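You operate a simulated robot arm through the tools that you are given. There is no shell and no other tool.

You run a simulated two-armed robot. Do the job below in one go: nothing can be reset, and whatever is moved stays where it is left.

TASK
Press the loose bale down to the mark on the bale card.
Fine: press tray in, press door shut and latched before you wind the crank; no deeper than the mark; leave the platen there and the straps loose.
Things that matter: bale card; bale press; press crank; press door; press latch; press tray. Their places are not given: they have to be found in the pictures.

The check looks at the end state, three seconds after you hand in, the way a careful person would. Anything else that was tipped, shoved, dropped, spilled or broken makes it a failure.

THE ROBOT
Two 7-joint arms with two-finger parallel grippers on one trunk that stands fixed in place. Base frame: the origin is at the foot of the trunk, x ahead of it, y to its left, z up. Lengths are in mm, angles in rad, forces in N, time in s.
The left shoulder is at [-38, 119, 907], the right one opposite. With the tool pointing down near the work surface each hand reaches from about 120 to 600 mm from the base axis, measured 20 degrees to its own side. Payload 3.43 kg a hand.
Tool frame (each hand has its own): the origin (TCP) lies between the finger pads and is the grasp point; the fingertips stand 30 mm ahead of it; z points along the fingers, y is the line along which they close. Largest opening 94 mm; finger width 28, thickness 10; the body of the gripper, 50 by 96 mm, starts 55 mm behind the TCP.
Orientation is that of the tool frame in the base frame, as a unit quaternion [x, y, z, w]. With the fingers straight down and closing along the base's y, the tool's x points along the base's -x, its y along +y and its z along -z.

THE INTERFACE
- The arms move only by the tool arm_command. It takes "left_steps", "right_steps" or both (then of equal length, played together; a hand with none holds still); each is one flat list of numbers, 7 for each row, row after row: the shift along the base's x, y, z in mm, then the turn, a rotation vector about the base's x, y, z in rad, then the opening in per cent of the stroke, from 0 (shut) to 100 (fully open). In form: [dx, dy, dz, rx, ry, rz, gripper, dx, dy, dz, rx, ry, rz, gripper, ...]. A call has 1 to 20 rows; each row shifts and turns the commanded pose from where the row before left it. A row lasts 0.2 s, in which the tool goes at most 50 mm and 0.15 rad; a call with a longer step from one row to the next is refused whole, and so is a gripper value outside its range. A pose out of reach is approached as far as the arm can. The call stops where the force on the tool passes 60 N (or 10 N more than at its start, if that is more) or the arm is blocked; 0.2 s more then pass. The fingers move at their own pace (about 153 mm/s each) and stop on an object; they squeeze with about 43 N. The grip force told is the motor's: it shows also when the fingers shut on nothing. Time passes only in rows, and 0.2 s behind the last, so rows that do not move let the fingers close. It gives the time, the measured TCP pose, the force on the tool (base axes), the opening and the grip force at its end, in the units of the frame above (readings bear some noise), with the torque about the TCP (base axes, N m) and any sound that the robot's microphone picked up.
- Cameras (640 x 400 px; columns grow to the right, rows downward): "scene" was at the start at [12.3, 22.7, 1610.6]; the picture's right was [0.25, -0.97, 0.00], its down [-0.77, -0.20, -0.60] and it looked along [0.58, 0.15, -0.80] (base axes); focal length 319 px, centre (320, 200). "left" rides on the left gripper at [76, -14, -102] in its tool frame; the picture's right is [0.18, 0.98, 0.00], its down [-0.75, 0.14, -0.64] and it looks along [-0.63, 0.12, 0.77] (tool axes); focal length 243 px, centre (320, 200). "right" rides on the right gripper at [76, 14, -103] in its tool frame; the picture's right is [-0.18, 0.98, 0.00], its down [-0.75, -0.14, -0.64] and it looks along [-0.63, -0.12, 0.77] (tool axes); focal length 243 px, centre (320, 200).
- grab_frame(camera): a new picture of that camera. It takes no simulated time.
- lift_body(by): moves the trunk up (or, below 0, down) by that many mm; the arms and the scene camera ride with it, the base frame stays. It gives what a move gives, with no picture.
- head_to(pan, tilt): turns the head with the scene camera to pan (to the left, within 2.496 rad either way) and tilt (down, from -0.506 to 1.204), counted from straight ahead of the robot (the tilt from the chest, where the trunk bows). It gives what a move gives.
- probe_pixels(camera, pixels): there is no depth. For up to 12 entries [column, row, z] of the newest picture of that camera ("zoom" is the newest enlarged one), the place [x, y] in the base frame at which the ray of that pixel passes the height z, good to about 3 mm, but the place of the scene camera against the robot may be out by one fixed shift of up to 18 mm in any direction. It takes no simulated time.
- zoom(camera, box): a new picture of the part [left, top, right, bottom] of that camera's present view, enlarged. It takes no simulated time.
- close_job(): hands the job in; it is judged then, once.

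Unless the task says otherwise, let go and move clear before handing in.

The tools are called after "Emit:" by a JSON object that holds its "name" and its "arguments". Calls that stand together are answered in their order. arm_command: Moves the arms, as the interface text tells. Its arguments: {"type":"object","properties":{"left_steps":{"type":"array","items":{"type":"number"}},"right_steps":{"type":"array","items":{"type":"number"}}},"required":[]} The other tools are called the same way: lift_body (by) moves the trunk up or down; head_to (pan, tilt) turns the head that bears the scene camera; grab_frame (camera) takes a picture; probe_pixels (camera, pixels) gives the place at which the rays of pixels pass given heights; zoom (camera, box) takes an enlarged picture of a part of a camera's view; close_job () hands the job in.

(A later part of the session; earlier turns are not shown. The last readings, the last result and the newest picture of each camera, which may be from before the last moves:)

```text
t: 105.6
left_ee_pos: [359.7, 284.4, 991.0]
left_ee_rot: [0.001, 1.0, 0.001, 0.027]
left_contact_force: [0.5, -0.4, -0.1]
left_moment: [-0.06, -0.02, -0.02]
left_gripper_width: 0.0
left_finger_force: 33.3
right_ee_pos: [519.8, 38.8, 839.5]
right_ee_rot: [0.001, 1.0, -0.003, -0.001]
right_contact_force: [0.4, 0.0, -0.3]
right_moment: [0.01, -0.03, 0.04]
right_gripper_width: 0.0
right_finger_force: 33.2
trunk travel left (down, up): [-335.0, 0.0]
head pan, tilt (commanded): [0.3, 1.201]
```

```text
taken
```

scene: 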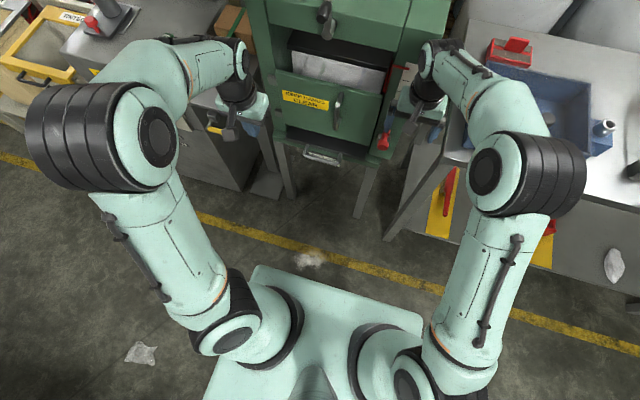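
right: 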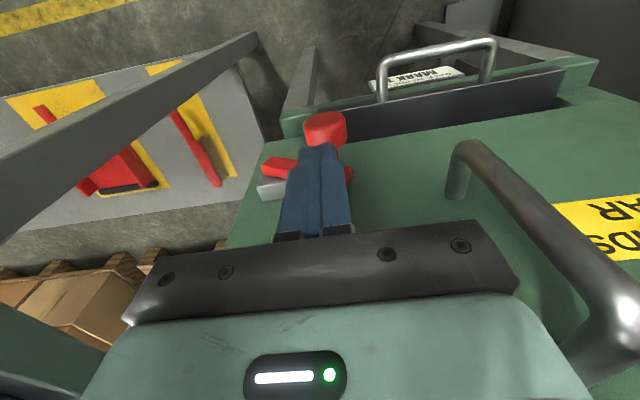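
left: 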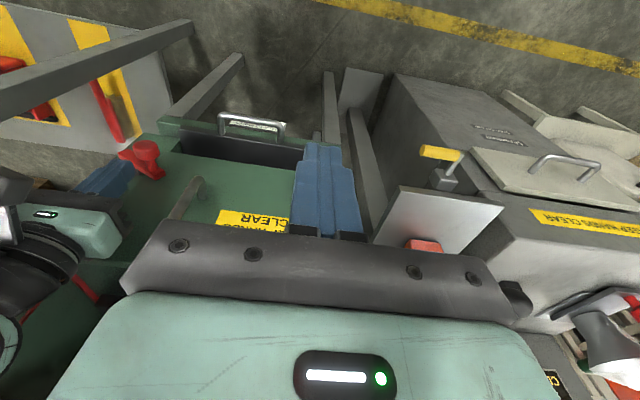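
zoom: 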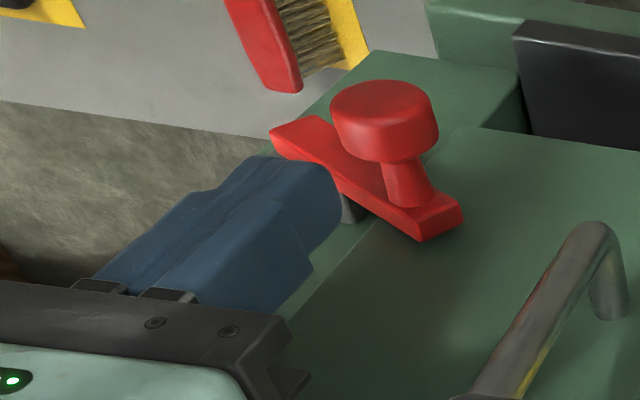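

The bar is about 20° above horizontal and the fingers are above the knob. I'll press down slowly until it stops.

Emit:
{"name": "arm_command", "arguments": {"right_steps": [0, 0, -8, 0, 0, 0, 0, 0, 0, -8, 0, 0, 0, 0, 0, 0, -6, 0, 0, 0, 0, 0, 0, -6, 0, 0, 0, 0, 0, 0, -5, 0, 0, 0, 0, 0, 0, -5, 0, 0, 0, 0, 0, 0, -5, 0, 0, 0, 0, 0, 0, -4, 0, 0, 0, 0, 0, 0, -4, 0, 0, 0, 0]}}

Emit:
{"name": "grab_frame", "arguments": {"camera": "left"}}

Emit:
{"name": "zoom", "arguments": {"camera": "left", "box": [50, 120, 210, 220]}}

```text
t: 107.6
left_ee_pos: [358.8, 284.2, 991.3]
left_ee_rot: [0.001, 1.0, 0.0, 0.026]
left_contact_force: [-1.0, -0.2, -1.0]
left_moment: [0.01, 0.01, 0.01]
left_gripper_width: 0.1
left_finger_force: 33.1
right_ee_pos: [519.5, 39.9, 789.0]
right_ee_rot: [0.0, 1.0, -0.003, 0.0]
right_contact_force: [-1.3, 1.0, 1.3]
right_moment: [0.02, 0.01, 0.02]
right_gripper_width: 0.1
right_finger_force: 32.7
trunk travel left (down, up): [-335.0, 0.0]
head pan, tilt (commanded): [0.3, 1.201]
```

```text
taken
```

left: 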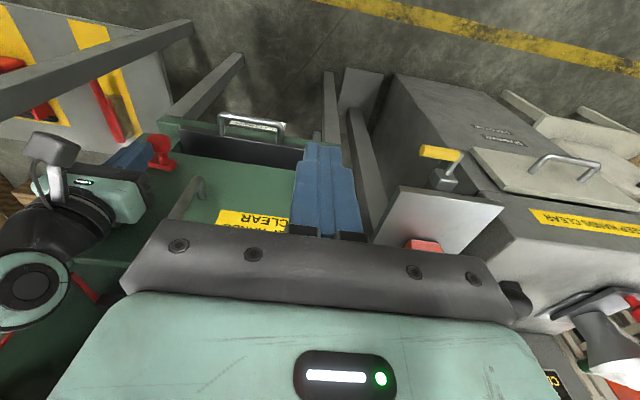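

```text
4.00 times, centred on (130, 170) of left
```

zoom: 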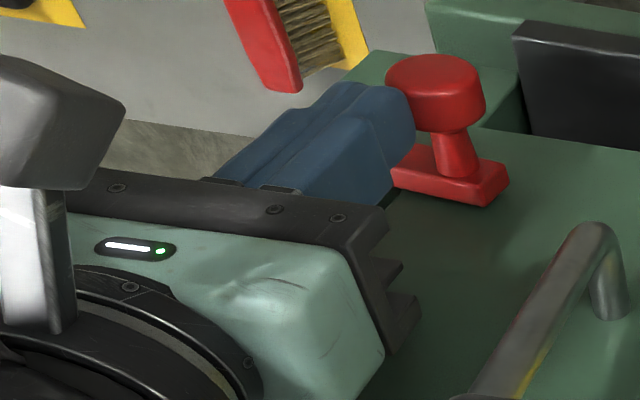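

The bar is almost horizontal and still moves easily. I'll press on in small steps to its stop.

Emit:
{"name": "arm_command", "arguments": {"right_steps": [0, 0, -4, 0, 0, 0, 0, 0, 0, -4, 0, 0, 0, 0, 0, 0, -3, 0, 0, 0, 0, 0, 0, -3, 0, 0, 0, 0, 0, 0, 0, 0, 0, 0, 0]}}

Emit:
{"name": "grab_frame", "arguments": {"camera": "left"}}

Emit:
{"name": "zoom", "arguments": {"camera": "left", "box": [50, 120, 210, 220]}}

```text
t: 108.8
left_ee_pos: [358.6, 284.1, 992.9]
left_ee_rot: [0.001, 1.0, 0.001, 0.028]
left_contact_force: [-0.8, -0.7, -1.0]
left_moment: [-0.02, 0.01, 0.01]
left_gripper_width: 0.0
left_finger_force: 33.0
right_ee_pos: [518.1, 39.6, 779.5]
right_ee_rot: [0.0, 1.0, -0.001, 0.004]
right_contact_force: [-8.6, -3.7, 34.1]
right_moment: [0.17, -0.07, 0.07]
right_gripper_width: 0.0
right_finger_force: 32.5
trunk travel left (down, up): [-335.0, 0.0]
head pan, tilt (commanded): [0.3, 1.201]
```

```text
taken
```

left: 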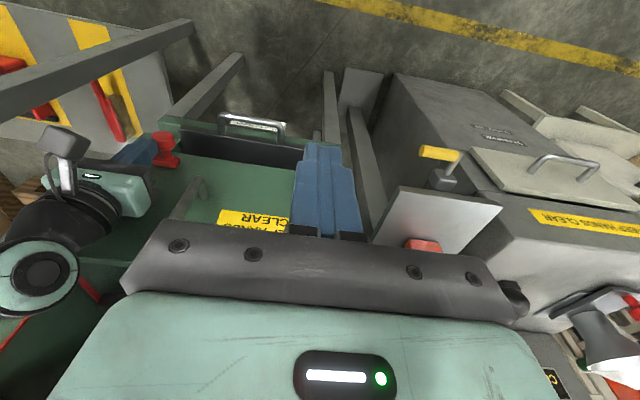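

```text
4.00 times, centred on (130, 170) of left
```

zoom: 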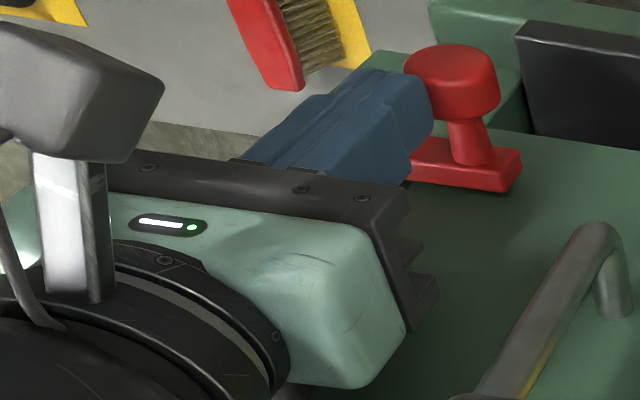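

The knob now resists with 34 N with the bar horizontal across the door edge, so the latch is at its stop. I'll lift off and withdraw the right hand, then verify.

Emit:
{"name": "arm_command", "arguments": {"right_steps": [0, 0, 6, 0, 0, 0, 0, 0, 0, 14, 0, 0, 0, 0, -30, -10, 20, 0, 0, 0, 0, -35, -25, 20, 0, 0, 0, 0, -35, -30, 15, 0, 0, 0, 0, -30, -35, 10, 0, 0, 0, 0, -20, -40, 0, 0, 0, 0, 0, -10, -40, 0, 0, 0, 0, 0]}}

Emit:
{"name": "grab_frame", "arguments": {"camera": "scene"}}

Emit:
{"name": "zoom", "arguments": {"camera": "scene", "box": [240, 0, 440, 180]}}

Emit:
{"name": "zoom", "arguments": {"camera": "left", "box": [50, 120, 210, 220]}}

```text
t: 110.6
left_ee_pos: [359.2, 284.6, 991.7]
left_ee_rot: [0.0, 1.0, 0.002, 0.026]
left_contact_force: [-0.3, -1.2, 0.4]
left_moment: [0.01, 0.03, -0.02]
left_gripper_width: 0.0
left_finger_force: 33.2
right_ee_pos: [357.5, -141.4, 858.7]
right_ee_rot: [-0.001, 1.0, -0.003, 0.0]
right_contact_force: [0.5, -0.9, -0.6]
right_moment: [0.02, 0.03, -0.03]
right_gripper_width: 0.0
right_finger_force: 32.8
trunk travel left (down, up): [-335.0, 0.0]
head pan, tilt (commanded): [0.3, 1.201]
```

```text
taken
```

scene: 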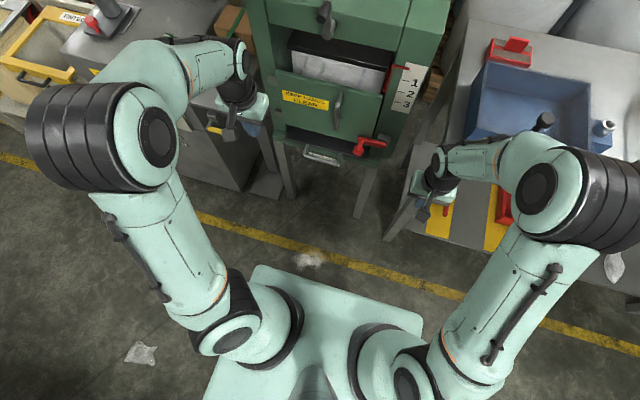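

```text
2.22 times, centred on (340, 90) of scene
```

zoom: 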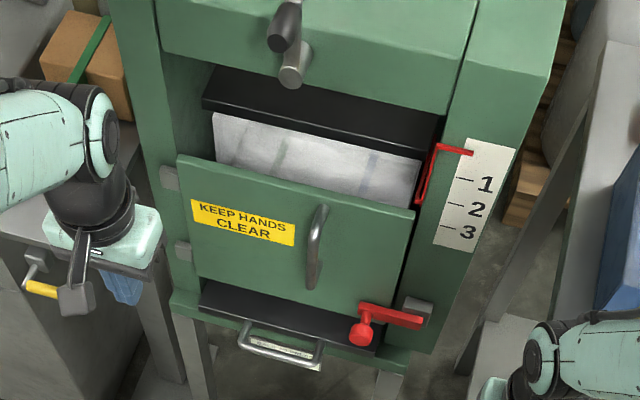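

```text
4.00 times, centred on (130, 170) of left
```

zoom: 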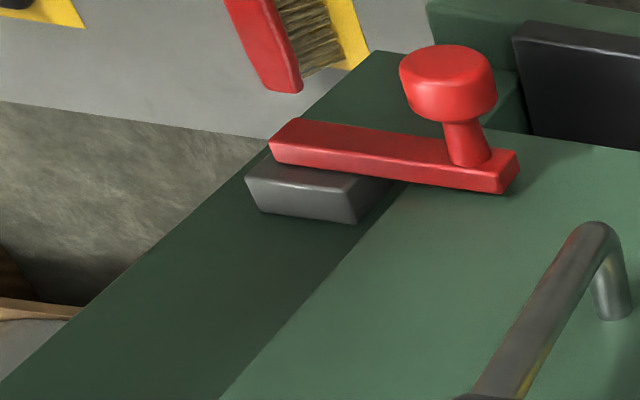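

The door is shut and the latch bar lies across its edge. Next is the crank: I'll pitch the left hand's camera up from a spot in front of the press to measure it.

Emit:
{"name": "arm_command", "arguments": {"left_steps": [-20, -21, 0, 0, -0.13, 0, 0, -20, -21, 0, 0, -0.13, 0, 0, -20, -21, 0, 0, -0.13, 0, 0, -20, -21, 0, 0, -0.13, 0, 0, 0, 0, 0, 0, -0.13, 0, 0, 0, 0, 0, 0, -0.13, 0, 0, 0, 0, 0, 0, 0, 0, 0]}}

Emit:
{"name": "grab_frame", "arguments": {"camera": "left"}}

Emit:
{"name": "head_to", "arguments": {"pan": 0.2, "tilt": 0.8}}

Emit:
{"name": "grab_frame", "arguments": {"camera": "scene"}}

```text
t: 112.2
left_ee_pos: [352.7, 213.3, 1028.4]
left_ee_rot: [0.001, 0.915, 0.001, 0.404]
left_contact_force: [0.2, 0.4, 0.6]
left_moment: [-0.01, -0.03, 0.02]
left_gripper_width: 0.2
left_finger_force: 32.8
left hand out of reach, approached as far as the arm can: row 4, 5, 6
right_ee_pos: [357.1, -141.1, 859.3]
right_ee_rot: [0.001, 1.0, -0.003, 0.0]
right_contact_force: [1.1, 0.7, 0.1]
right_moment: [0.02, 0.0, 0.0]
right_gripper_width: 0.4
right_finger_force: 32.5
trunk travel left (down, up): [-335.0, 0.0]
head pan, tilt (commanded): [0.3, 1.201]
```

```text
taken
```

left: 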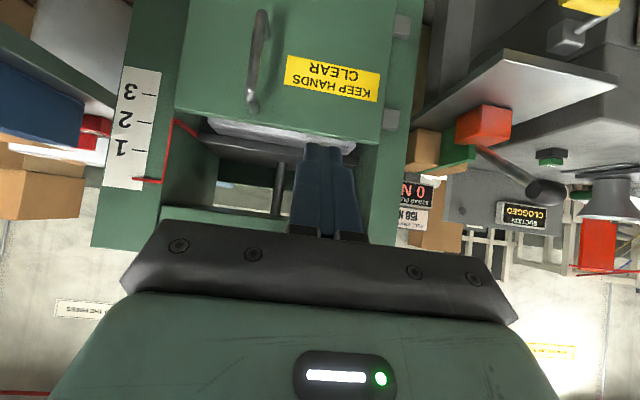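

```text
t: 113.0
left_ee_pos: [352.8, 212.5, 1029.1]
left_ee_rot: [0.002, 0.915, 0.0, 0.404]
left_contact_force: [-0.5, 0.1, -0.9]
left_moment: [0.0, -0.03, 0.0]
left_gripper_width: 0.0
left_finger_force: 32.6
right_ee_pos: [357.5, -142.1, 858.4]
right_ee_rot: [0.0, 1.0, -0.002, 0.0]
right_contact_force: [0.2, -0.4, -0.3]
right_moment: [0.01, 0.01, -0.02]
right_gripper_width: 0.1
right_finger_force: 33.1
trunk travel left (down, up): [-335.0, 0.0]
head pan, tilt (commanded): [0.201, 0.799]
```

```text
taken
```

scene: 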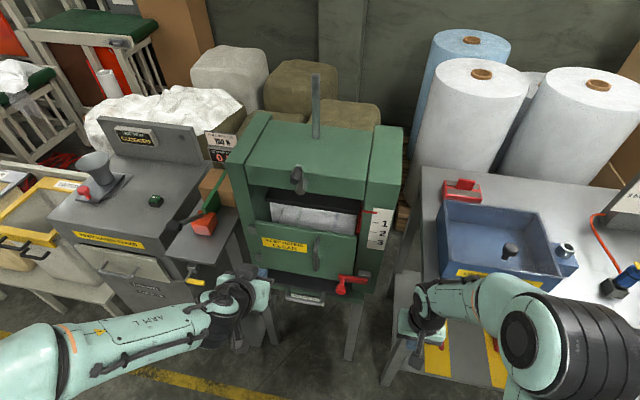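

The left hand settled at (353, 213, 1028) and sees the scale, but the crank hides behind the gripper. I'll raise the hand so the crank comes into the upper half of its view.

Emit:
{"name": "arm_command", "arguments": {"left_steps": [0, 0, 40, 0, 0, 0, 0, 0, 0, 40, 0, 0, 0, 0, 0, 0, 40, 0, 0, 0, 0, 0, 0, 40, 0, 0, 0, 0, 0, 0, 0, 0, 0, 0, 0]}}

Emit:
{"name": "grab_frame", "arguments": {"camera": "left"}}

Emit:
{"name": "grab_frame", "arguments": {"camera": "scene"}}

```text
t: 114.2
left_ee_pos: [352.9, 212.5, 1191.2]
left_ee_rot: [0.001, 0.914, 0.001, 0.405]
left_contact_force: [-0.3, -0.3, 0.6]
left_moment: [0.02, 0.03, 0.04]
left_gripper_width: 0.0
left_finger_force: 32.7
right_ee_pos: [357.5, -141.9, 858.7]
right_ee_rot: [0.0, 1.0, -0.002, -0.001]
right_contact_force: [0.0, 0.0, -0.3]
right_moment: [-0.03, -0.01, -0.01]
right_gripper_width: 0.0
right_finger_force: 33.2
trunk travel left (down, up): [-335.0, 0.0]
head pan, tilt (commanded): [0.201, 0.799]
```

```text
taken
```

left: 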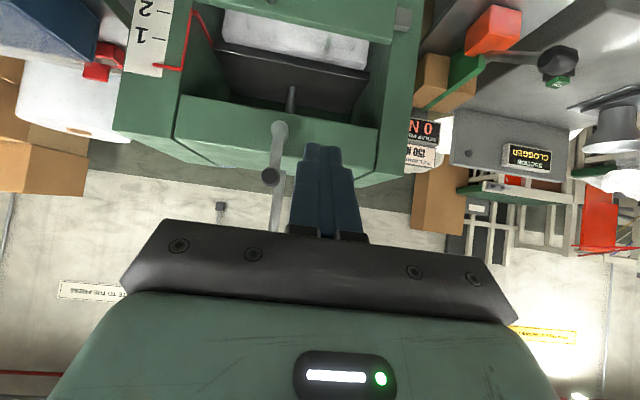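

```text
taken
```

scene: 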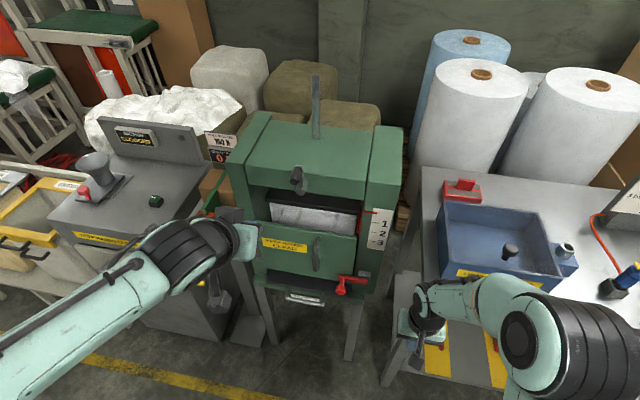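

The crank now shows at (275,130)–(270,178) in the left view. I'll zoom and probe, then take a second view from a shifted position to triangulate.

Emit:
{"name": "zoom", "arguments": {"camera": "left", "box": [160, 60, 400, 220]}}

Emit:
{"name": "probe_pixels", "arguments": {"camera": "left", "pixels": [[280, 130, 1050], [280, 130, 1080], [270, 177, 1100], [270, 177, 1130], [180, 100, 1050], [377, 130, 1050]]}}

Emit:
{"name": "arm_command", "arguments": {"left_steps": [0, -35, 0, 0, 0, 0, 0, 0, -35, 0, 0, 0, 0, 0, 0, -30, 0, 0, 0, 0, 0, 0, 0, 0, 0, 0, 0, 0]}}

Emit:
{"name": "zoom", "arguments": {"camera": "left", "box": [160, 60, 440, 230]}}

Emit:
{"name": "grab_frame", "arguments": {"camera": "left"}}

```text
2.50 times, centred on (280, 140) of left
```

zoom: 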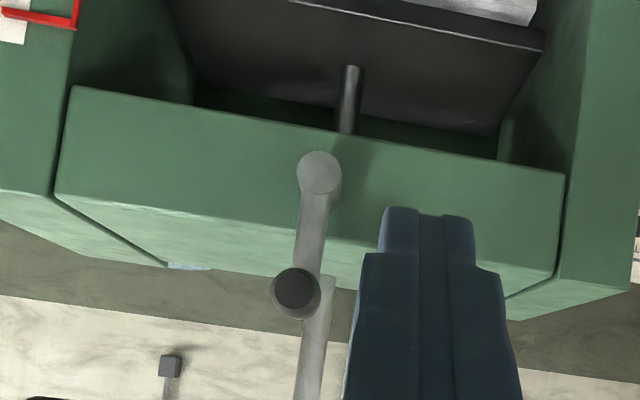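

```text
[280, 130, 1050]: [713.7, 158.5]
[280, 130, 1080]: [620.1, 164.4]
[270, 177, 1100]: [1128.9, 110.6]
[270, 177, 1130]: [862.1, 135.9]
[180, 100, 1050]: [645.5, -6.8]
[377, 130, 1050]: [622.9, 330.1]
```

```text
t: 115.2
left_ee_pos: [351.3, 113.8, 1188.7]
left_ee_rot: [0.001, 0.914, 0.001, 0.405]
left_contact_force: [0.2, 0.0, -0.1]
left_moment: [-0.01, -0.01, -0.04]
left_gripper_width: 0.0
left_finger_force: 33.1
right_ee_pos: [356.8, -141.6, 859.1]
right_ee_rot: [0.0, 1.0, -0.003, -0.001]
right_contact_force: [-0.5, 0.3, 0.6]
right_moment: [0.03, -0.02, 0.02]
right_gripper_width: 0.1
right_finger_force: 32.9
trunk travel left (down, up): [-335.0, 0.0]
head pan, tilt (commanded): [0.201, 0.799]
```

```text
2.29 times, centred on (300, 145) of left
```

zoom: 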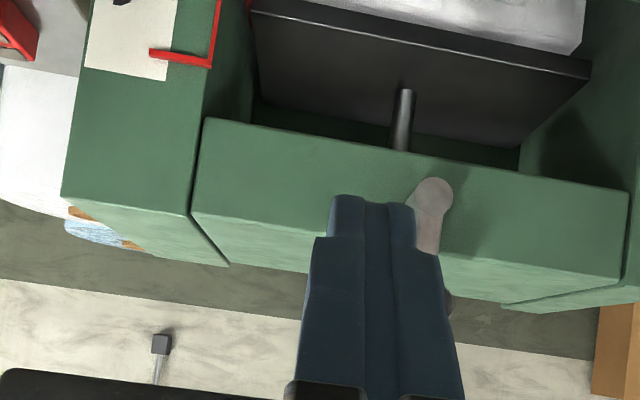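

```text
taken
```

left: 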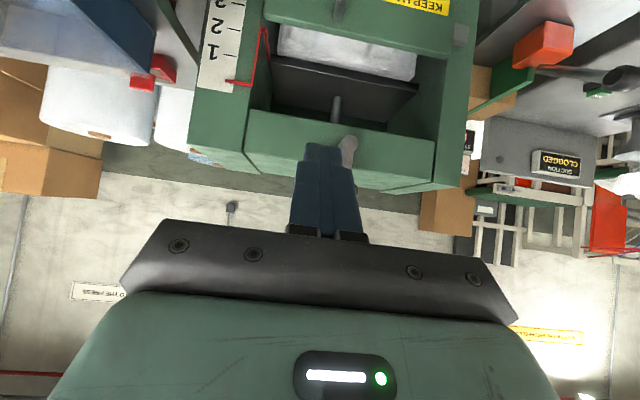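

Triangulation gives the crank hub's end face at about (562, 171, 1096), the head front at x≈595, and the handle straight above the hub at z≈1169 (radius ≈ 72 mm). I'll use the scene view to find how far the handle sticks out toward me.

Emit:
{"name": "zoom", "arguments": {"camera": "scene", "box": [250, 130, 350, 220]}}

Emit:
{"name": "probe_pixels", "arguments": {"camera": "scene", "pixels": [[297, 183, 1169], [297, 172, 1169], [299, 189, 1096], [297, 183, 1150]]}}

Emit:
{"name": "grab_frame", "arguments": {"camera": "right"}}

```text
4.44 times, centred on (300, 175) of scene
```

zoom: 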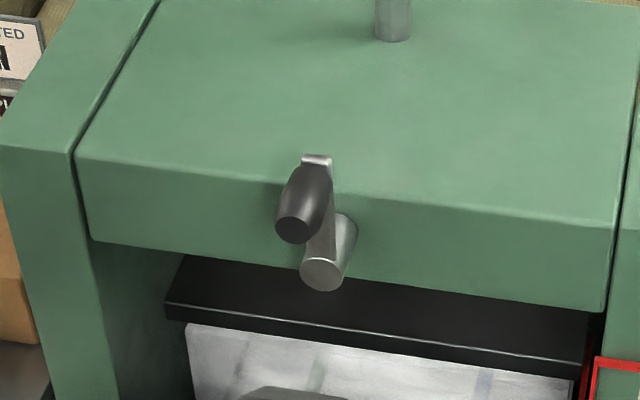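

```text
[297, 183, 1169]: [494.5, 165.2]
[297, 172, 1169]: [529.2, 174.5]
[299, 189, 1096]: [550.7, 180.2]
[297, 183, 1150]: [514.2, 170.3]
```

```text
taken
```

right: 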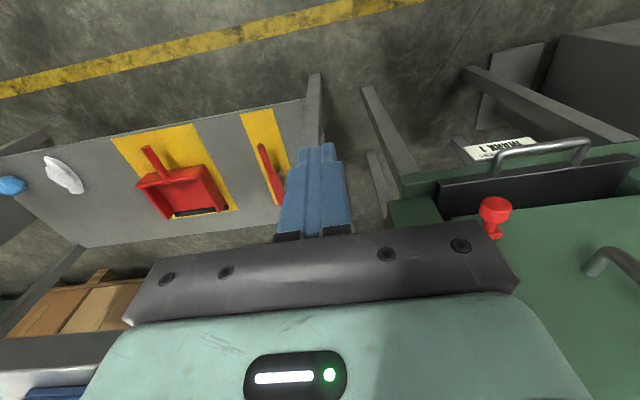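

Correcting for the scene camera's offset, the handle spans roughly x 512–556 and is about 24 mm thick. Before cranking I'll set the right hand so its camera looks level at the scale for accurate readings.

Emit:
{"name": "arm_command", "arguments": {"right_steps": [14, 12, 24, 0, -0.139, 0, 0, 14, 12, 24, 0, -0.139, 0, 0, 14, 12, 24, 0, -0.139, 0, 0, 14, 12, 24, 0, -0.139, 0, 0, 14, 12, 24, 0, -0.139, 0, 0, 14, 12, 24, 0, -0.139, 0, 0, 0, 0, 0, 0, 0, 0, 0]}}

Emit:
{"name": "grab_frame", "arguments": {"camera": "right"}}

Emit:
{"name": "grab_frame", "arguments": {"camera": "scene"}}

```text
t: 116.8
left_ee_pos: [351.5, 113.3, 1187.8]
left_ee_rot: [0.001, 0.915, 0.002, 0.404]
left_contact_force: [-0.2, 0.1, 0.5]
left_moment: [0.01, -0.01, -0.04]
left_gripper_width: 0.0
left_finger_force: 33.0
right_ee_pos: [441.8, -67.8, 1004.9]
right_ee_rot: [0.001, 0.914, -0.003, 0.405]
right_contact_force: [0.9, -0.1, -0.2]
right_moment: [-0.02, -0.03, 0.0]
right_gripper_width: 0.2
right_finger_force: 33.5
trunk travel left (down, up): [-335.0, 0.0]
head pan, tilt (commanded): [0.201, 0.799]
```

```text
taken
```

right: 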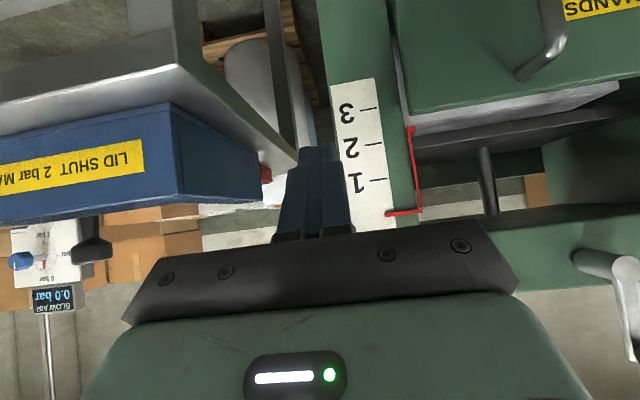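

```text
taken
```

scene: 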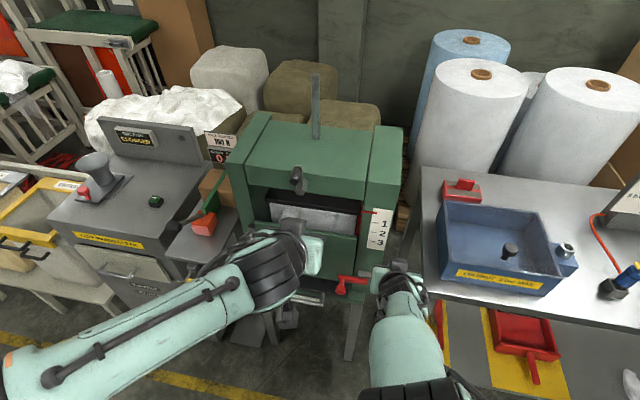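

The right wrist camera now sees the scale level: mark 1 at row 178, pointer at row 213, one mark interval apart. Now I'll bring the left hand to face the crank handle with the tool pointing straight ahead.

Emit:
{"name": "arm_command", "arguments": {"left_steps": [16, 10, -3, 0, -0.123, 0, 0, 16, 10, -3, 0, -0.123, 0, 0, 16, 10, -3, 0, -0.123, 0, 0, 16, 10, -3, 0, -0.123, 0, 0, 16, 10, -3, 0, -0.123, 0, 0, 16, 8, -4, 0, -0.122, 0, 0, 0, 0, 0, 0, 0, 0, 60, 0, 0, 0, 0, 0, 0, 60]}}

Emit:
{"name": "grab_frame", "arguments": {"camera": "left"}}

Emit:
{"name": "grab_frame", "arguments": {"camera": "scene"}}

Emit:
{"name": "grab_frame", "arguments": {"camera": "right"}}

```text
t: 118.6
left_ee_pos: [445.0, 156.5, 1159.9]
left_ee_rot: [0.019, 0.733, 0.01, 0.68]
left_contact_force: [1.0, -0.1, -0.4]
left_moment: [0.0, -0.03, 0.01]
left_gripper_width: 56.4
left_finger_force: 0.0
left hand out of reach, approached as far as the arm can: row 6
right_ee_pos: [441.2, -66.4, 1002.7]
right_ee_rot: [0.001, 0.915, -0.003, 0.404]
right_contact_force: [0.6, -0.6, -0.4]
right_moment: [-0.01, 0.01, -0.03]
right_gripper_width: 0.0
right_finger_force: 33.1
trunk travel left (down, up): [-335.0, 0.0]
head pan, tilt (commanded): [0.201, 0.799]
```

```text
taken
```

left: 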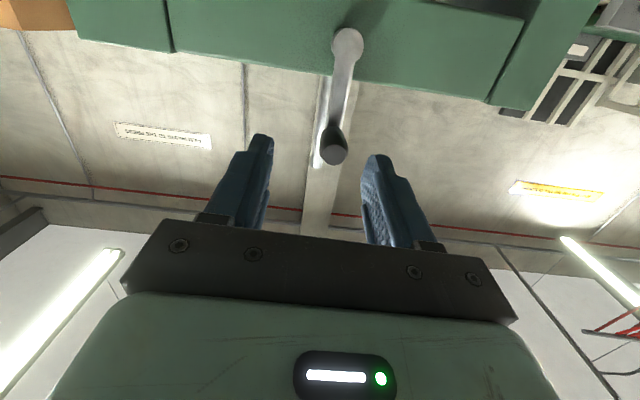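

```text
taken
```

scene: 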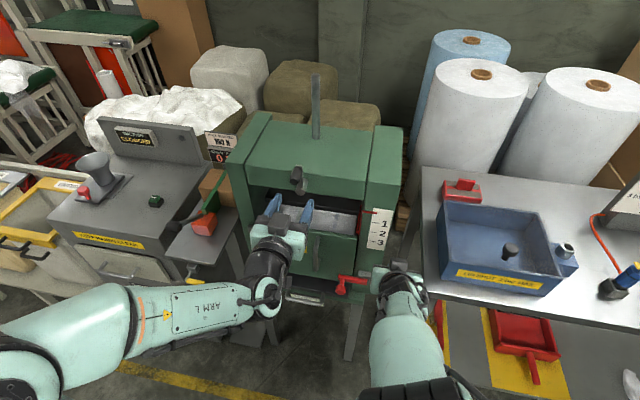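

```text
taken
```

right: 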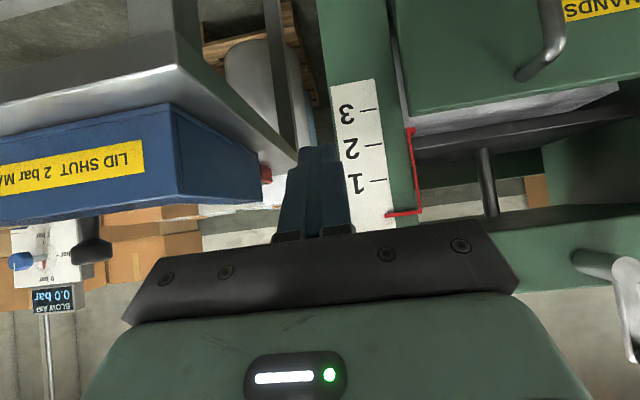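

The handle end at (335,147) sits between the opened fingers, slightly right of centre. I'll shift +y and +z to align, then advance part way and check.

Emit:
{"name": "arm_command", "arguments": {"left_steps": [10, 7, 5, 0, 0, 0, 60, 15, 7, 4, 0, 0, 0, 60, 10, 0, 0, 0, 0, 0, 60, 0, 0, 0, 0, 0, 0, 60]}}

Emit:
{"name": "grab_frame", "arguments": {"camera": "left"}}

Emit:
{"name": "zoom", "arguments": {"camera": "scene", "box": [230, 140, 350, 270]}}

```text
t: 119.6
left_ee_pos: [480.7, 164.7, 1156.5]
left_ee_rot: [0.019, 0.724, 0.0, 0.689]
left_contact_force: [-0.3, -0.1, 0.1]
left_moment: [-0.01, 0.03, 0.0]
left_gripper_width: 56.5
left_finger_force: 0.1
left hand out of reach, approached as far as the arm can: row 1, 2
right_ee_pos: [441.6, -67.5, 1003.8]
right_ee_rot: [0.001, 0.915, -0.002, 0.404]
right_contact_force: [-0.5, 0.2, -0.8]
right_moment: [-0.01, 0.02, 0.01]
right_gripper_width: 0.0
right_finger_force: 33.3
trunk travel left (down, up): [-335.0, 0.0]
head pan, tilt (commanded): [0.201, 0.799]
```

```text
taken
```

left: 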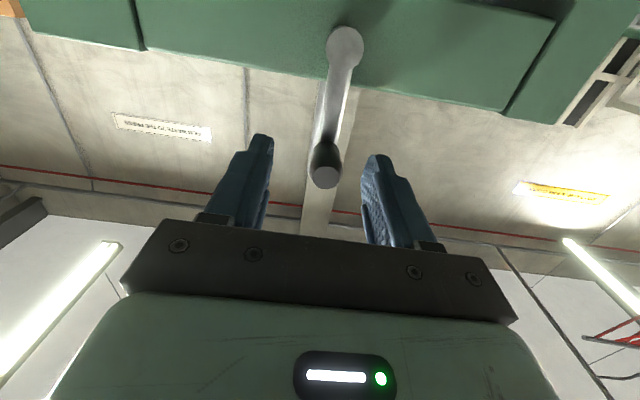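

```text
3.08 times, centred on (290, 205) of scene
```

zoom: 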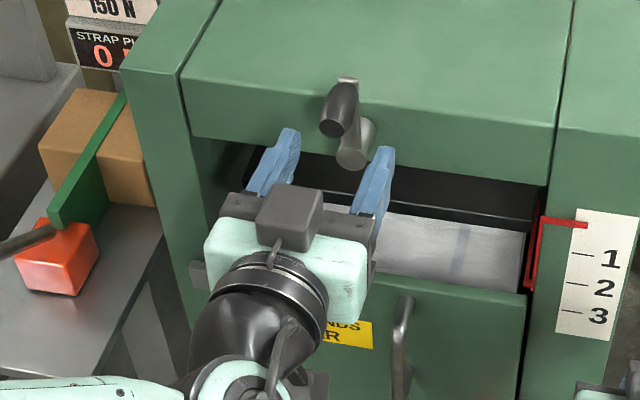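

The handle is still about 12 mm above and 6 mm left of the grasp axis, and the wrist seems near a limit with the tool fully level. I'll tilt the fingers slightly down while raising the hand to line up.

Emit:
{"name": "arm_command", "arguments": {"left_steps": [0, 2, 4, 0, 0.07, 0, 60, 0, 2, 5, 0, 0.07, 0, 60, 0, 2, 5, 0, 0.06, 0, 60, 0, 0, 0, 0, 0, 0, 60]}}

Emit:
{"name": "grab_frame", "arguments": {"camera": "left"}}

```text
t: 120.6
left_ee_pos: [479.7, 171.1, 1170.2]
left_ee_rot: [0.018, 0.79, -0.002, 0.613]
left_contact_force: [0.1, -0.1, 0.3]
left_moment: [-0.01, 0.0, 0.01]
left_gripper_width: 56.2
left_finger_force: 0.0
right_ee_pos: [441.5, -66.3, 1003.7]
right_ee_rot: [0.001, 0.915, -0.003, 0.404]
right_contact_force: [-1.0, -0.1, 0.2]
right_moment: [0.0, 0.0, -0.05]
right_gripper_width: 0.0
right_finger_force: 33.2
trunk travel left (down, up): [-335.0, 0.0]
head pan, tilt (commanded): [0.201, 0.799]
```

```text
taken
```

left: 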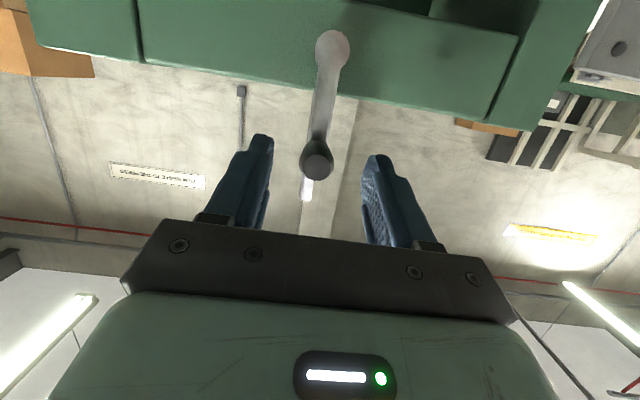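

The hand is now in line at (480, 171, 1170) with the handle end between the fingertips. I'll advance along the handle to x≈518.

Emit:
{"name": "arm_command", "arguments": {"left_steps": [10, -0.5, 0.7, 0, 0, 0, 60, 10, -0.5, 0.7, 0, 0, 0, 60, 9, -0.5, 0.6, 0, 0, 0, 60, 8, -0.5, 0, 0, 0, 0, 60, 0, 0, 0, 0, 0, 0, 60]}}

Emit:
{"name": "grab_frame", "arguments": {"camera": "left"}}

Emit:
{"name": "zoom", "arguments": {"camera": "scene", "box": [230, 140, 350, 270]}}

```text
t: 121.8
left_ee_pos: [516.2, 169.4, 1172.9]
left_ee_rot: [0.019, 0.789, -0.002, 0.614]
left_contact_force: [-0.3, 0.1, 0.1]
left_moment: [-0.01, 0.03, 0.03]
left_gripper_width: 56.5
left_finger_force: 0.0
right_ee_pos: [441.4, -67.1, 1003.4]
right_ee_rot: [0.001, 0.915, -0.002, 0.405]
right_contact_force: [0.0, 0.3, 0.1]
right_moment: [-0.01, 0.0, -0.03]
right_gripper_width: 0.0
right_finger_force: 33.0
trunk travel left (down, up): [-335.0, 0.0]
head pan, tilt (commanded): [0.201, 0.799]
```

```text
taken
```

left: 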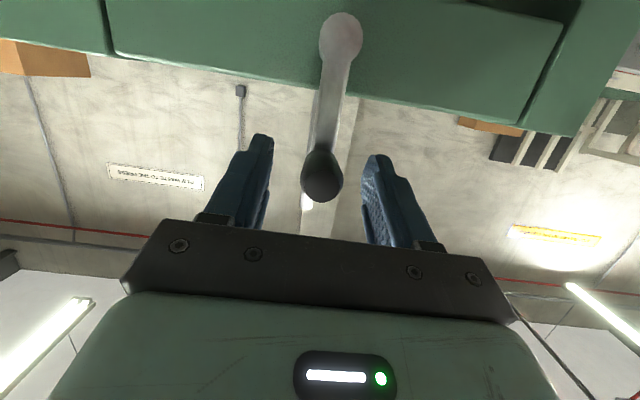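

```text
3.08 times, centred on (290, 205) of scene
```

zoom: 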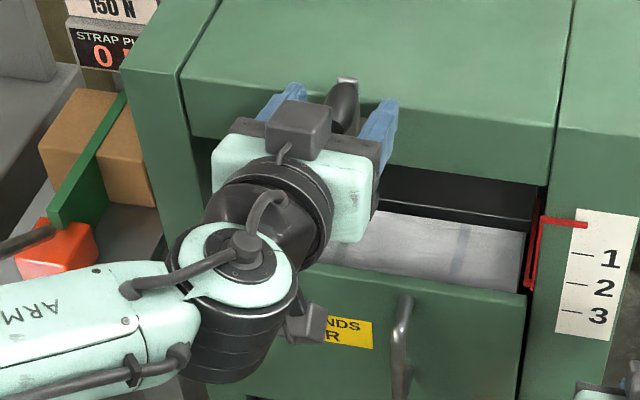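

The handle lies between the fingers, centred at column 321. I'll close the grip on it.

Emit:
{"name": "arm_command", "arguments": {"left_steps": [0, 0, 0, 0, 0, 0, 20, 0, 0, 0, 0, 0, 0, 0, 0, 0, 0, 0, 0, 0, 0]}}

Emit:
{"name": "grab_frame", "arguments": {"camera": "left"}}

Emit:
{"name": "zoom", "arguments": {"camera": "right", "box": [320, 60, 480, 240]}}

```text
t: 122.6
left_ee_pos: [516.0, 168.9, 1173.3]
left_ee_rot: [0.018, 0.789, -0.002, 0.614]
left_contact_force: [0.3, -0.7, -0.4]
left_moment: [0.01, 0.01, 1.53]
left_gripper_width: 24.1
left_finger_force: 45.1
right_ee_pos: [441.6, -67.1, 1002.8]
right_ee_rot: [0.001, 0.915, -0.002, 0.405]
right_contact_force: [0.5, -0.8, -0.1]
right_moment: [0.0, -0.01, -0.03]
right_gripper_width: 0.2
right_finger_force: 33.2
trunk travel left (down, up): [-335.0, 0.0]
head pan, tilt (commanded): [0.201, 0.799]
```

```text
taken
```

left: 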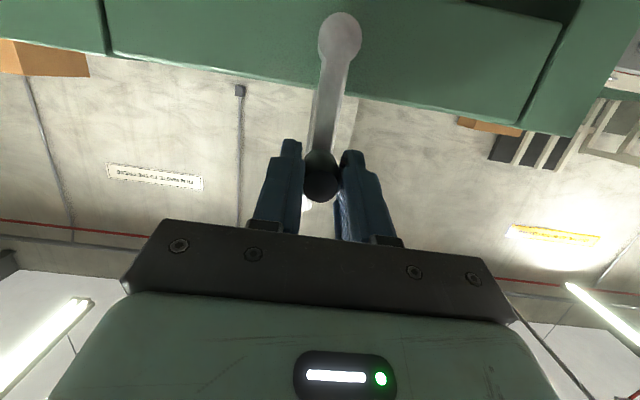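

```text
2.22 times, centred on (400, 150) of right
```

zoom: 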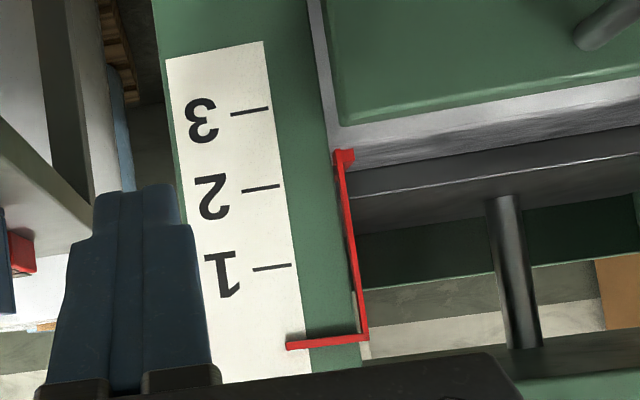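

The grip holds the handle (24 mm, 45 N). On the right view mark 1 is at zoom row 265 and the pointer at 346, with 79 px per interval. I'll turn the crank a trial 20° clockwise (toward -y) and see which way the pointer goes.

Emit:
{"name": "arm_command", "arguments": {"left_steps": [0, -6.3, -0.3, 0, 0, 0, 0, 0, -6.3, -0.8, 0, 0, 0, 0, 0, -6.2, -1.4, 0, 0, 0, 0, 0, -6, -1.9, 0, 0, 0, 0, 0, 0, 0, 0, 0, 0, 0]}}

Emit:
{"name": "zoom", "arguments": {"camera": "right", "box": [320, 60, 480, 240]}}

Emit:
{"name": "grab_frame", "arguments": {"camera": "left"}}

```text
t: 123.8
left_ee_pos: [515.6, 145.7, 1167.1]
left_ee_rot: [0.018, 0.79, -0.002, 0.613]
left_contact_force: [-1.2, 3.1, -6.8]
left_moment: [0.0, -0.39, 1.53]
left_gripper_width: 23.5
left_finger_force: 44.8
right_ee_pos: [441.9, -66.1, 1003.7]
right_ee_rot: [0.002, 0.915, -0.004, 0.404]
right_contact_force: [0.1, 0.3, -0.6]
right_moment: [0.03, 0.05, 0.01]
right_gripper_width: 0.1
right_finger_force: 33.2
trunk travel left (down, up): [-335.0, 0.0]
head pan, tilt (commanded): [0.201, 0.799]
```

```text
2.22 times, centred on (400, 150) of right
```

zoom: 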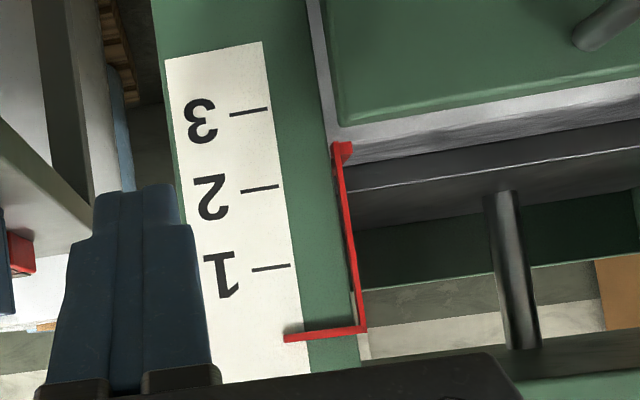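

```text
taken
```

left: 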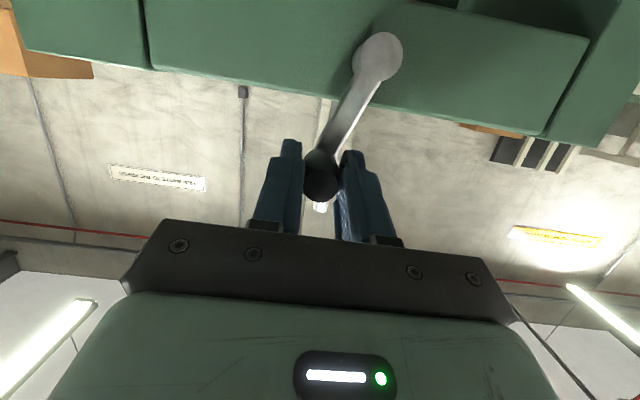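

The pointer moved down from row 346 to 338 for about 20°, so clockwise is right, and roughly 180° more is needed. I'll continue round the circle in modest steps while watching forces and the pointer.

Emit:
{"name": "arm_command", "arguments": {"left_steps": [0, -5.6, -2.9, 0, 0, 0, 0, 0, -5.4, -3.4, 0, 0, 0, 0, 0, -5, -3.8, 0, 0, 0, 0, 0, -4.7, -4.2, 0, 0, 0, 0, 0, 0, 0, 0, 0, 0, 0]}}

Emit:
{"name": "zoom", "arguments": {"camera": "right", "box": [320, 60, 480, 240]}}

Emit:
{"name": "grab_frame", "arguments": {"camera": "left"}}

```text
t: 125.0
left_ee_pos: [516.2, 123.6, 1153.4]
left_ee_rot: [0.018, 0.79, -0.001, 0.613]
left_contact_force: [-9.9, 2.7, -4.3]
left_moment: [0.01, 0.25, 1.47]
left_gripper_width: 23.8
left_finger_force: 44.5
right_ee_pos: [441.1, -66.7, 1003.4]
right_ee_rot: [0.002, 0.915, -0.003, 0.404]
right_contact_force: [-0.6, 0.6, 0.6]
right_moment: [0.0, 0.0, -0.04]
right_gripper_width: 0.0
right_finger_force: 32.9
trunk travel left (down, up): [-335.0, 0.0]
head pan, tilt (commanded): [0.201, 0.799]
```

```text
2.22 times, centred on (400, 150) of right
```

zoom: 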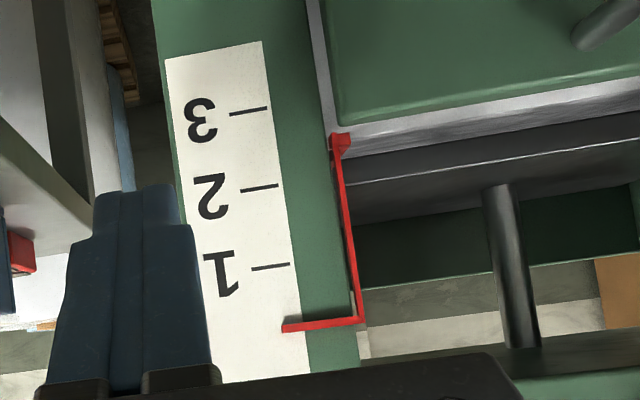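

```text
taken
```

left: 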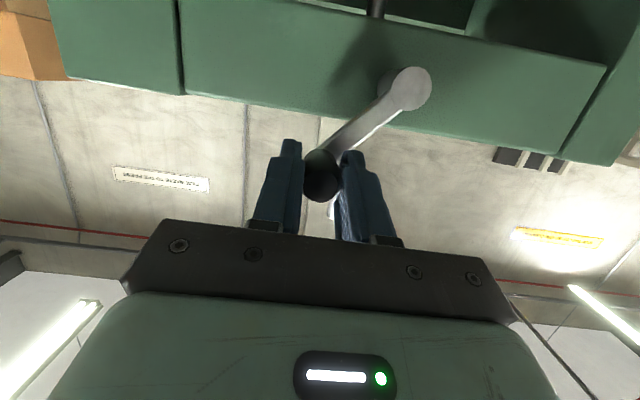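

The pointer is now at row about 328 after roughly 39° of turn (0.46 px per degree), leaving about 62 px to mark 1. The forces are modest, so I'll continue.

Emit:
{"name": "arm_command", "arguments": {"left_steps": [-0.5, -4.4, -4.5, 0, 0, 0, 0, -0.5, -4, -4.9, 0, 0, 0, 0, 0, -3.6, -5.2, 0, 0, 0, 0, 0, -3.1, -5.5, 0, 0, 0, 0, 0, -2.6, -5.8, 0, 0, 0, 0, 0, 0, 0, 0, 0, 0, 0]}}

Emit:
{"name": "zoom", "arguments": {"camera": "right", "box": [320, 60, 480, 240]}}

Emit:
{"name": "grab_frame", "arguments": {"camera": "left"}}

```text
t: 126.4
left_ee_pos: [516.4, 106.0, 1130.4]
left_ee_rot: [0.019, 0.789, -0.002, 0.614]
left_contact_force: [4.4, -3.5, 2.3]
left_moment: [0.03, -0.98, 1.31]
left_gripper_width: 23.8
left_finger_force: 45.0
right_ee_pos: [441.6, -67.5, 1004.5]
right_ee_rot: [0.001, 0.915, -0.003, 0.404]
right_contact_force: [-0.1, 0.1, 0.1]
right_moment: [0.0, -0.03, 0.01]
right_gripper_width: 0.1
right_finger_force: 33.3
trunk travel left (down, up): [-335.0, 0.0]
head pan, tilt (commanded): [0.201, 0.799]
```

```text
2.22 times, centred on (400, 150) of right
```

zoom: 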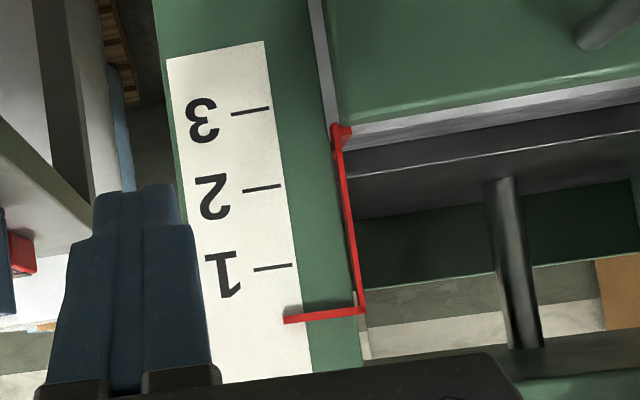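

```text
taken
```

left: 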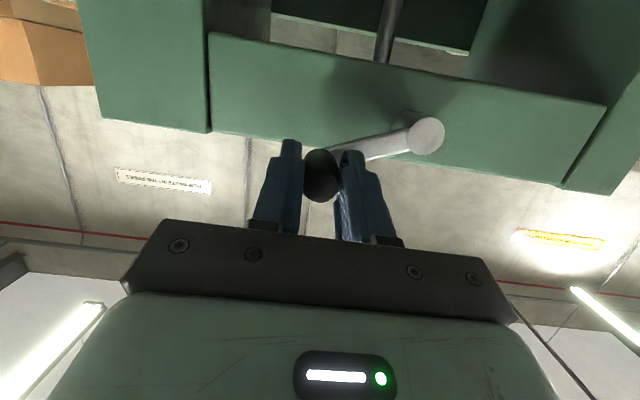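

The pointer is at row 319 with the crank about 65° past the top; about 54 px remain. Continuing round.

Emit:
{"name": "arm_command", "arguments": {"left_steps": [0, -2.3, -5.9, 0, 0, 0, 0, 0, -1.8, -6.1, 0, 0, 0, 0, 0, -1.3, -6.2, 0, 0, 0, 0, 0, -0.7, -6.3, 0, 0, 0, 0, 0, -0.2, -6.3, 0, 0, 0, 0, 0, 0, 0, 0, 0, 0, 0]}}

Emit:
{"name": "zoom", "arguments": {"camera": "right", "box": [320, 60, 480, 240]}}

Emit:
{"name": "grab_frame", "arguments": {"camera": "left"}}

```text
t: 127.8
left_ee_pos: [515.2, 99.1, 1096.9]
left_ee_rot: [0.017, 0.789, -0.001, 0.614]
left_contact_force: [1.7, -1.2, -0.3]
left_moment: [0.03, -0.24, 1.49]
left_gripper_width: 23.8
left_finger_force: 44.6
right_ee_pos: [442.6, -67.7, 1003.1]
right_ee_rot: [0.001, 0.915, -0.003, 0.404]
right_contact_force: [-0.6, 0.1, -0.5]
right_moment: [-0.01, -0.02, -0.02]
right_gripper_width: 0.0
right_finger_force: 33.1
trunk travel left (down, up): [-335.0, 0.0]
head pan, tilt (commanded): [0.201, 0.799]
```

```text
2.22 times, centred on (400, 150) of right
```

zoom: 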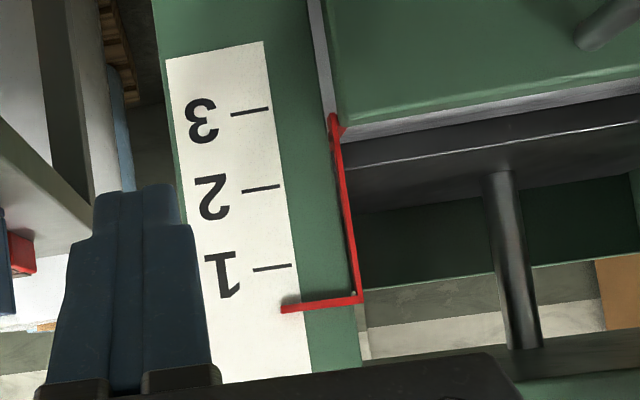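

```text
taken
```

left: 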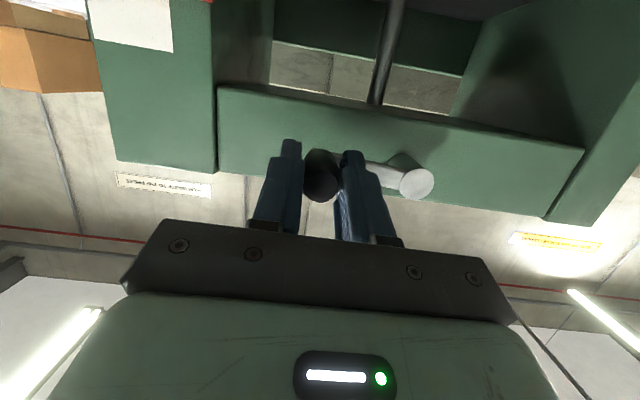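

The pointer is at row about 310 with the crank at 92° (a rate of about 0.41 px/deg, so roughly 107° remain). Continuing past the side position.

Emit:
{"name": "arm_command", "arguments": {"left_steps": [0, 0.5, -6.3, 0, 0, 0, 0, 0, 1, -6.3, 0, 0, 0, 0, 0, 1.6, -6.2, 0, 0, 0, 0, 0, 2.1, -6, 0, 0, 0, 0, 0, 2.6, -5.8, 0, 0, 0, 0, 0, 3.1, -5.5, 0, 0, 0, 0, 0, 0, 0, 0, 0, 0, 0]}}

Emit:
{"name": "zoom", "arguments": {"camera": "right", "box": [320, 60, 480, 240]}}

Emit:
{"name": "grab_frame", "arguments": {"camera": "left"}}

```text
t: 129.4
left_ee_pos: [516.0, 113.4, 1062.3]
left_ee_rot: [0.017, 0.789, -0.001, 0.615]
left_contact_force: [7.2, 7.6, 5.2]
left_moment: [0.03, 0.2, 1.66]
left_gripper_width: 23.8
left_finger_force: 45.4
right_ee_pos: [441.9, -66.0, 1002.8]
right_ee_rot: [0.0, 0.914, -0.002, 0.405]
right_contact_force: [1.0, 0.6, -0.3]
right_moment: [-0.03, -0.02, 0.0]
right_gripper_width: 0.2
right_finger_force: 33.4
trunk travel left (down, up): [-335.0, 0.0]
head pan, tilt (commanded): [0.201, 0.799]
```

```text
2.22 times, centred on (400, 150) of right
```

zoom: 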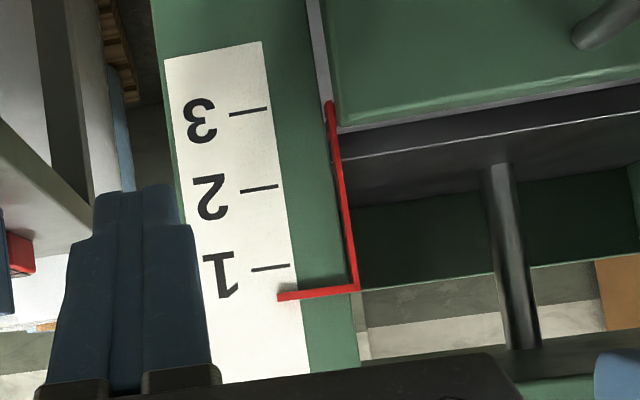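

```text
taken
```

left: 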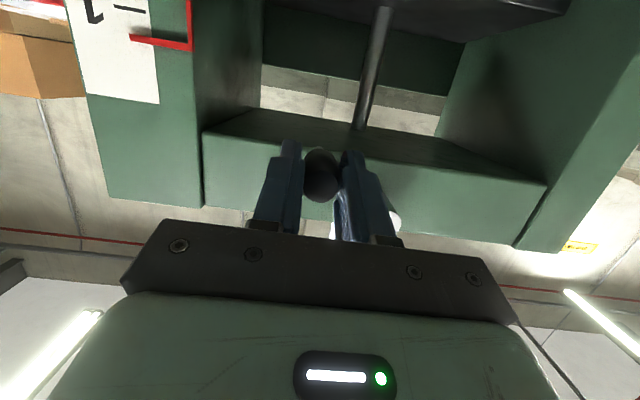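

The pointer is at row 297, leaving about 30 px (≈70°). The forces are still small. I'll go another 25° and re-read.

Emit:
{"name": "arm_command", "arguments": {"left_steps": [0, 3.6, -5.2, 0, 0, 0, 0, 0, 4, -4.9, 0, 0, 0, 0, 0, 4.4, -4.5, 0, 0, 0, 0, 0, 4.8, -4.1, 0, 0, 0, 0, 0, 5.1, -3.7, 0, 0, 0, 0, 0, 0, 0, 0, 0, 0, 0]}}

Emit:
{"name": "zoom", "arguments": {"camera": "right", "box": [320, 60, 480, 240]}}

Emit:
{"name": "grab_frame", "arguments": {"camera": "left"}}

```text
t: 130.8
left_ee_pos: [515.0, 136.1, 1041.1]
left_ee_rot: [0.016, 0.787, 0.001, 0.617]
left_contact_force: [7.9, 13.1, 22.0]
left_moment: [0.03, -0.64, 1.38]
left_gripper_width: 23.7
left_finger_force: 45.4
right_ee_pos: [440.3, -66.3, 1004.6]
right_ee_rot: [0.001, 0.914, -0.004, 0.405]
right_contact_force: [0.3, 0.3, 0.3]
right_moment: [0.02, -0.01, 0.0]
right_gripper_width: 0.2
right_finger_force: 33.1
trunk travel left (down, up): [-335.0, 0.0]
head pan, tilt (commanded): [0.201, 0.799]
```

```text
2.22 times, centred on (400, 150) of right
```

zoom: 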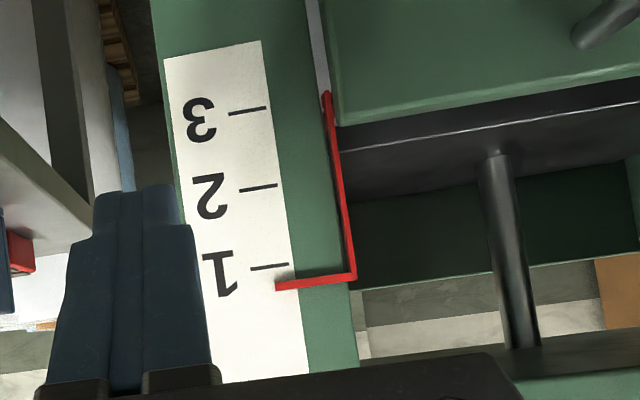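

```text
taken
```

left: 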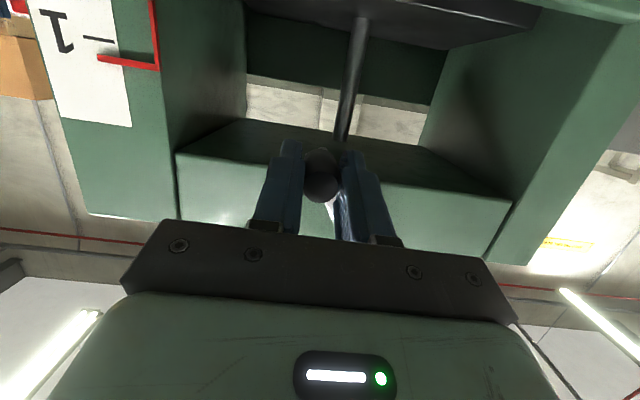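

The pointer is now about 21 px above the mark 1 line (roughly 11 mm). A circle fit gives radius ≈69 mm, which explains the inward pull on the hand. I'll correct the radius and turn another 25°.

Emit:
{"name": "arm_command", "arguments": {"left_steps": [0, 5.7, -1.9, 0, 0, 0, 0, 0, 5.9, -1.4, 0, 0, 0, 0, 0, 6, -0.9, 0, 0, 0, 0, 0, 6.1, -0.4, 0, 0, 0, 0, 0, 6, 0, 0, 0, 0, 0, 0, 0, 0, 0, 0, 0, 0]}}

Emit:
{"name": "zoom", "arguments": {"camera": "right", "box": [320, 60, 480, 240]}}

Emit:
{"name": "grab_frame", "arguments": {"camera": "left"}}

```text
t: 132.2
left_ee_pos: [515.3, 162.4, 1032.6]
left_ee_rot: [0.017, 0.791, -0.002, 0.612]
left_contact_force: [6.6, -0.3, -0.8]
left_moment: [-0.02, -0.29, 1.43]
left_gripper_width: 23.4
left_finger_force: 44.6
right_ee_pos: [442.4, -68.6, 1003.3]
right_ee_rot: [0.001, 0.915, -0.003, 0.404]
right_contact_force: [-0.1, -0.1, -0.2]
right_moment: [0.02, 0.02, -0.02]
right_gripper_width: 0.0
right_finger_force: 33.3
trunk travel left (down, up): [-335.0, 0.0]
head pan, tilt (commanded): [0.201, 0.799]
```

```text
2.22 times, centred on (400, 150) of right
```

zoom: 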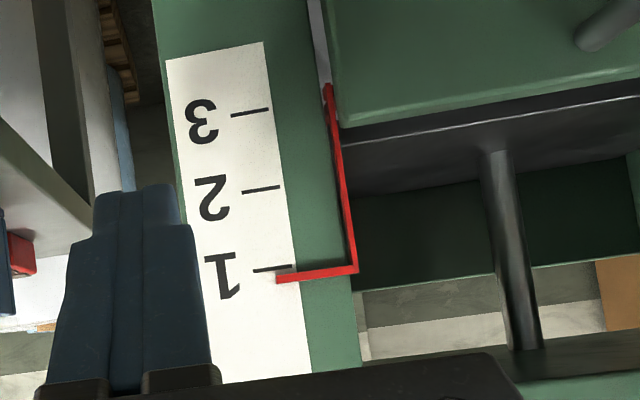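

```text
taken
```

left: 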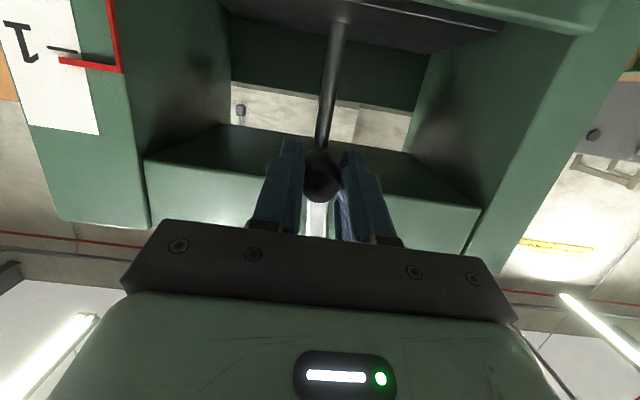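

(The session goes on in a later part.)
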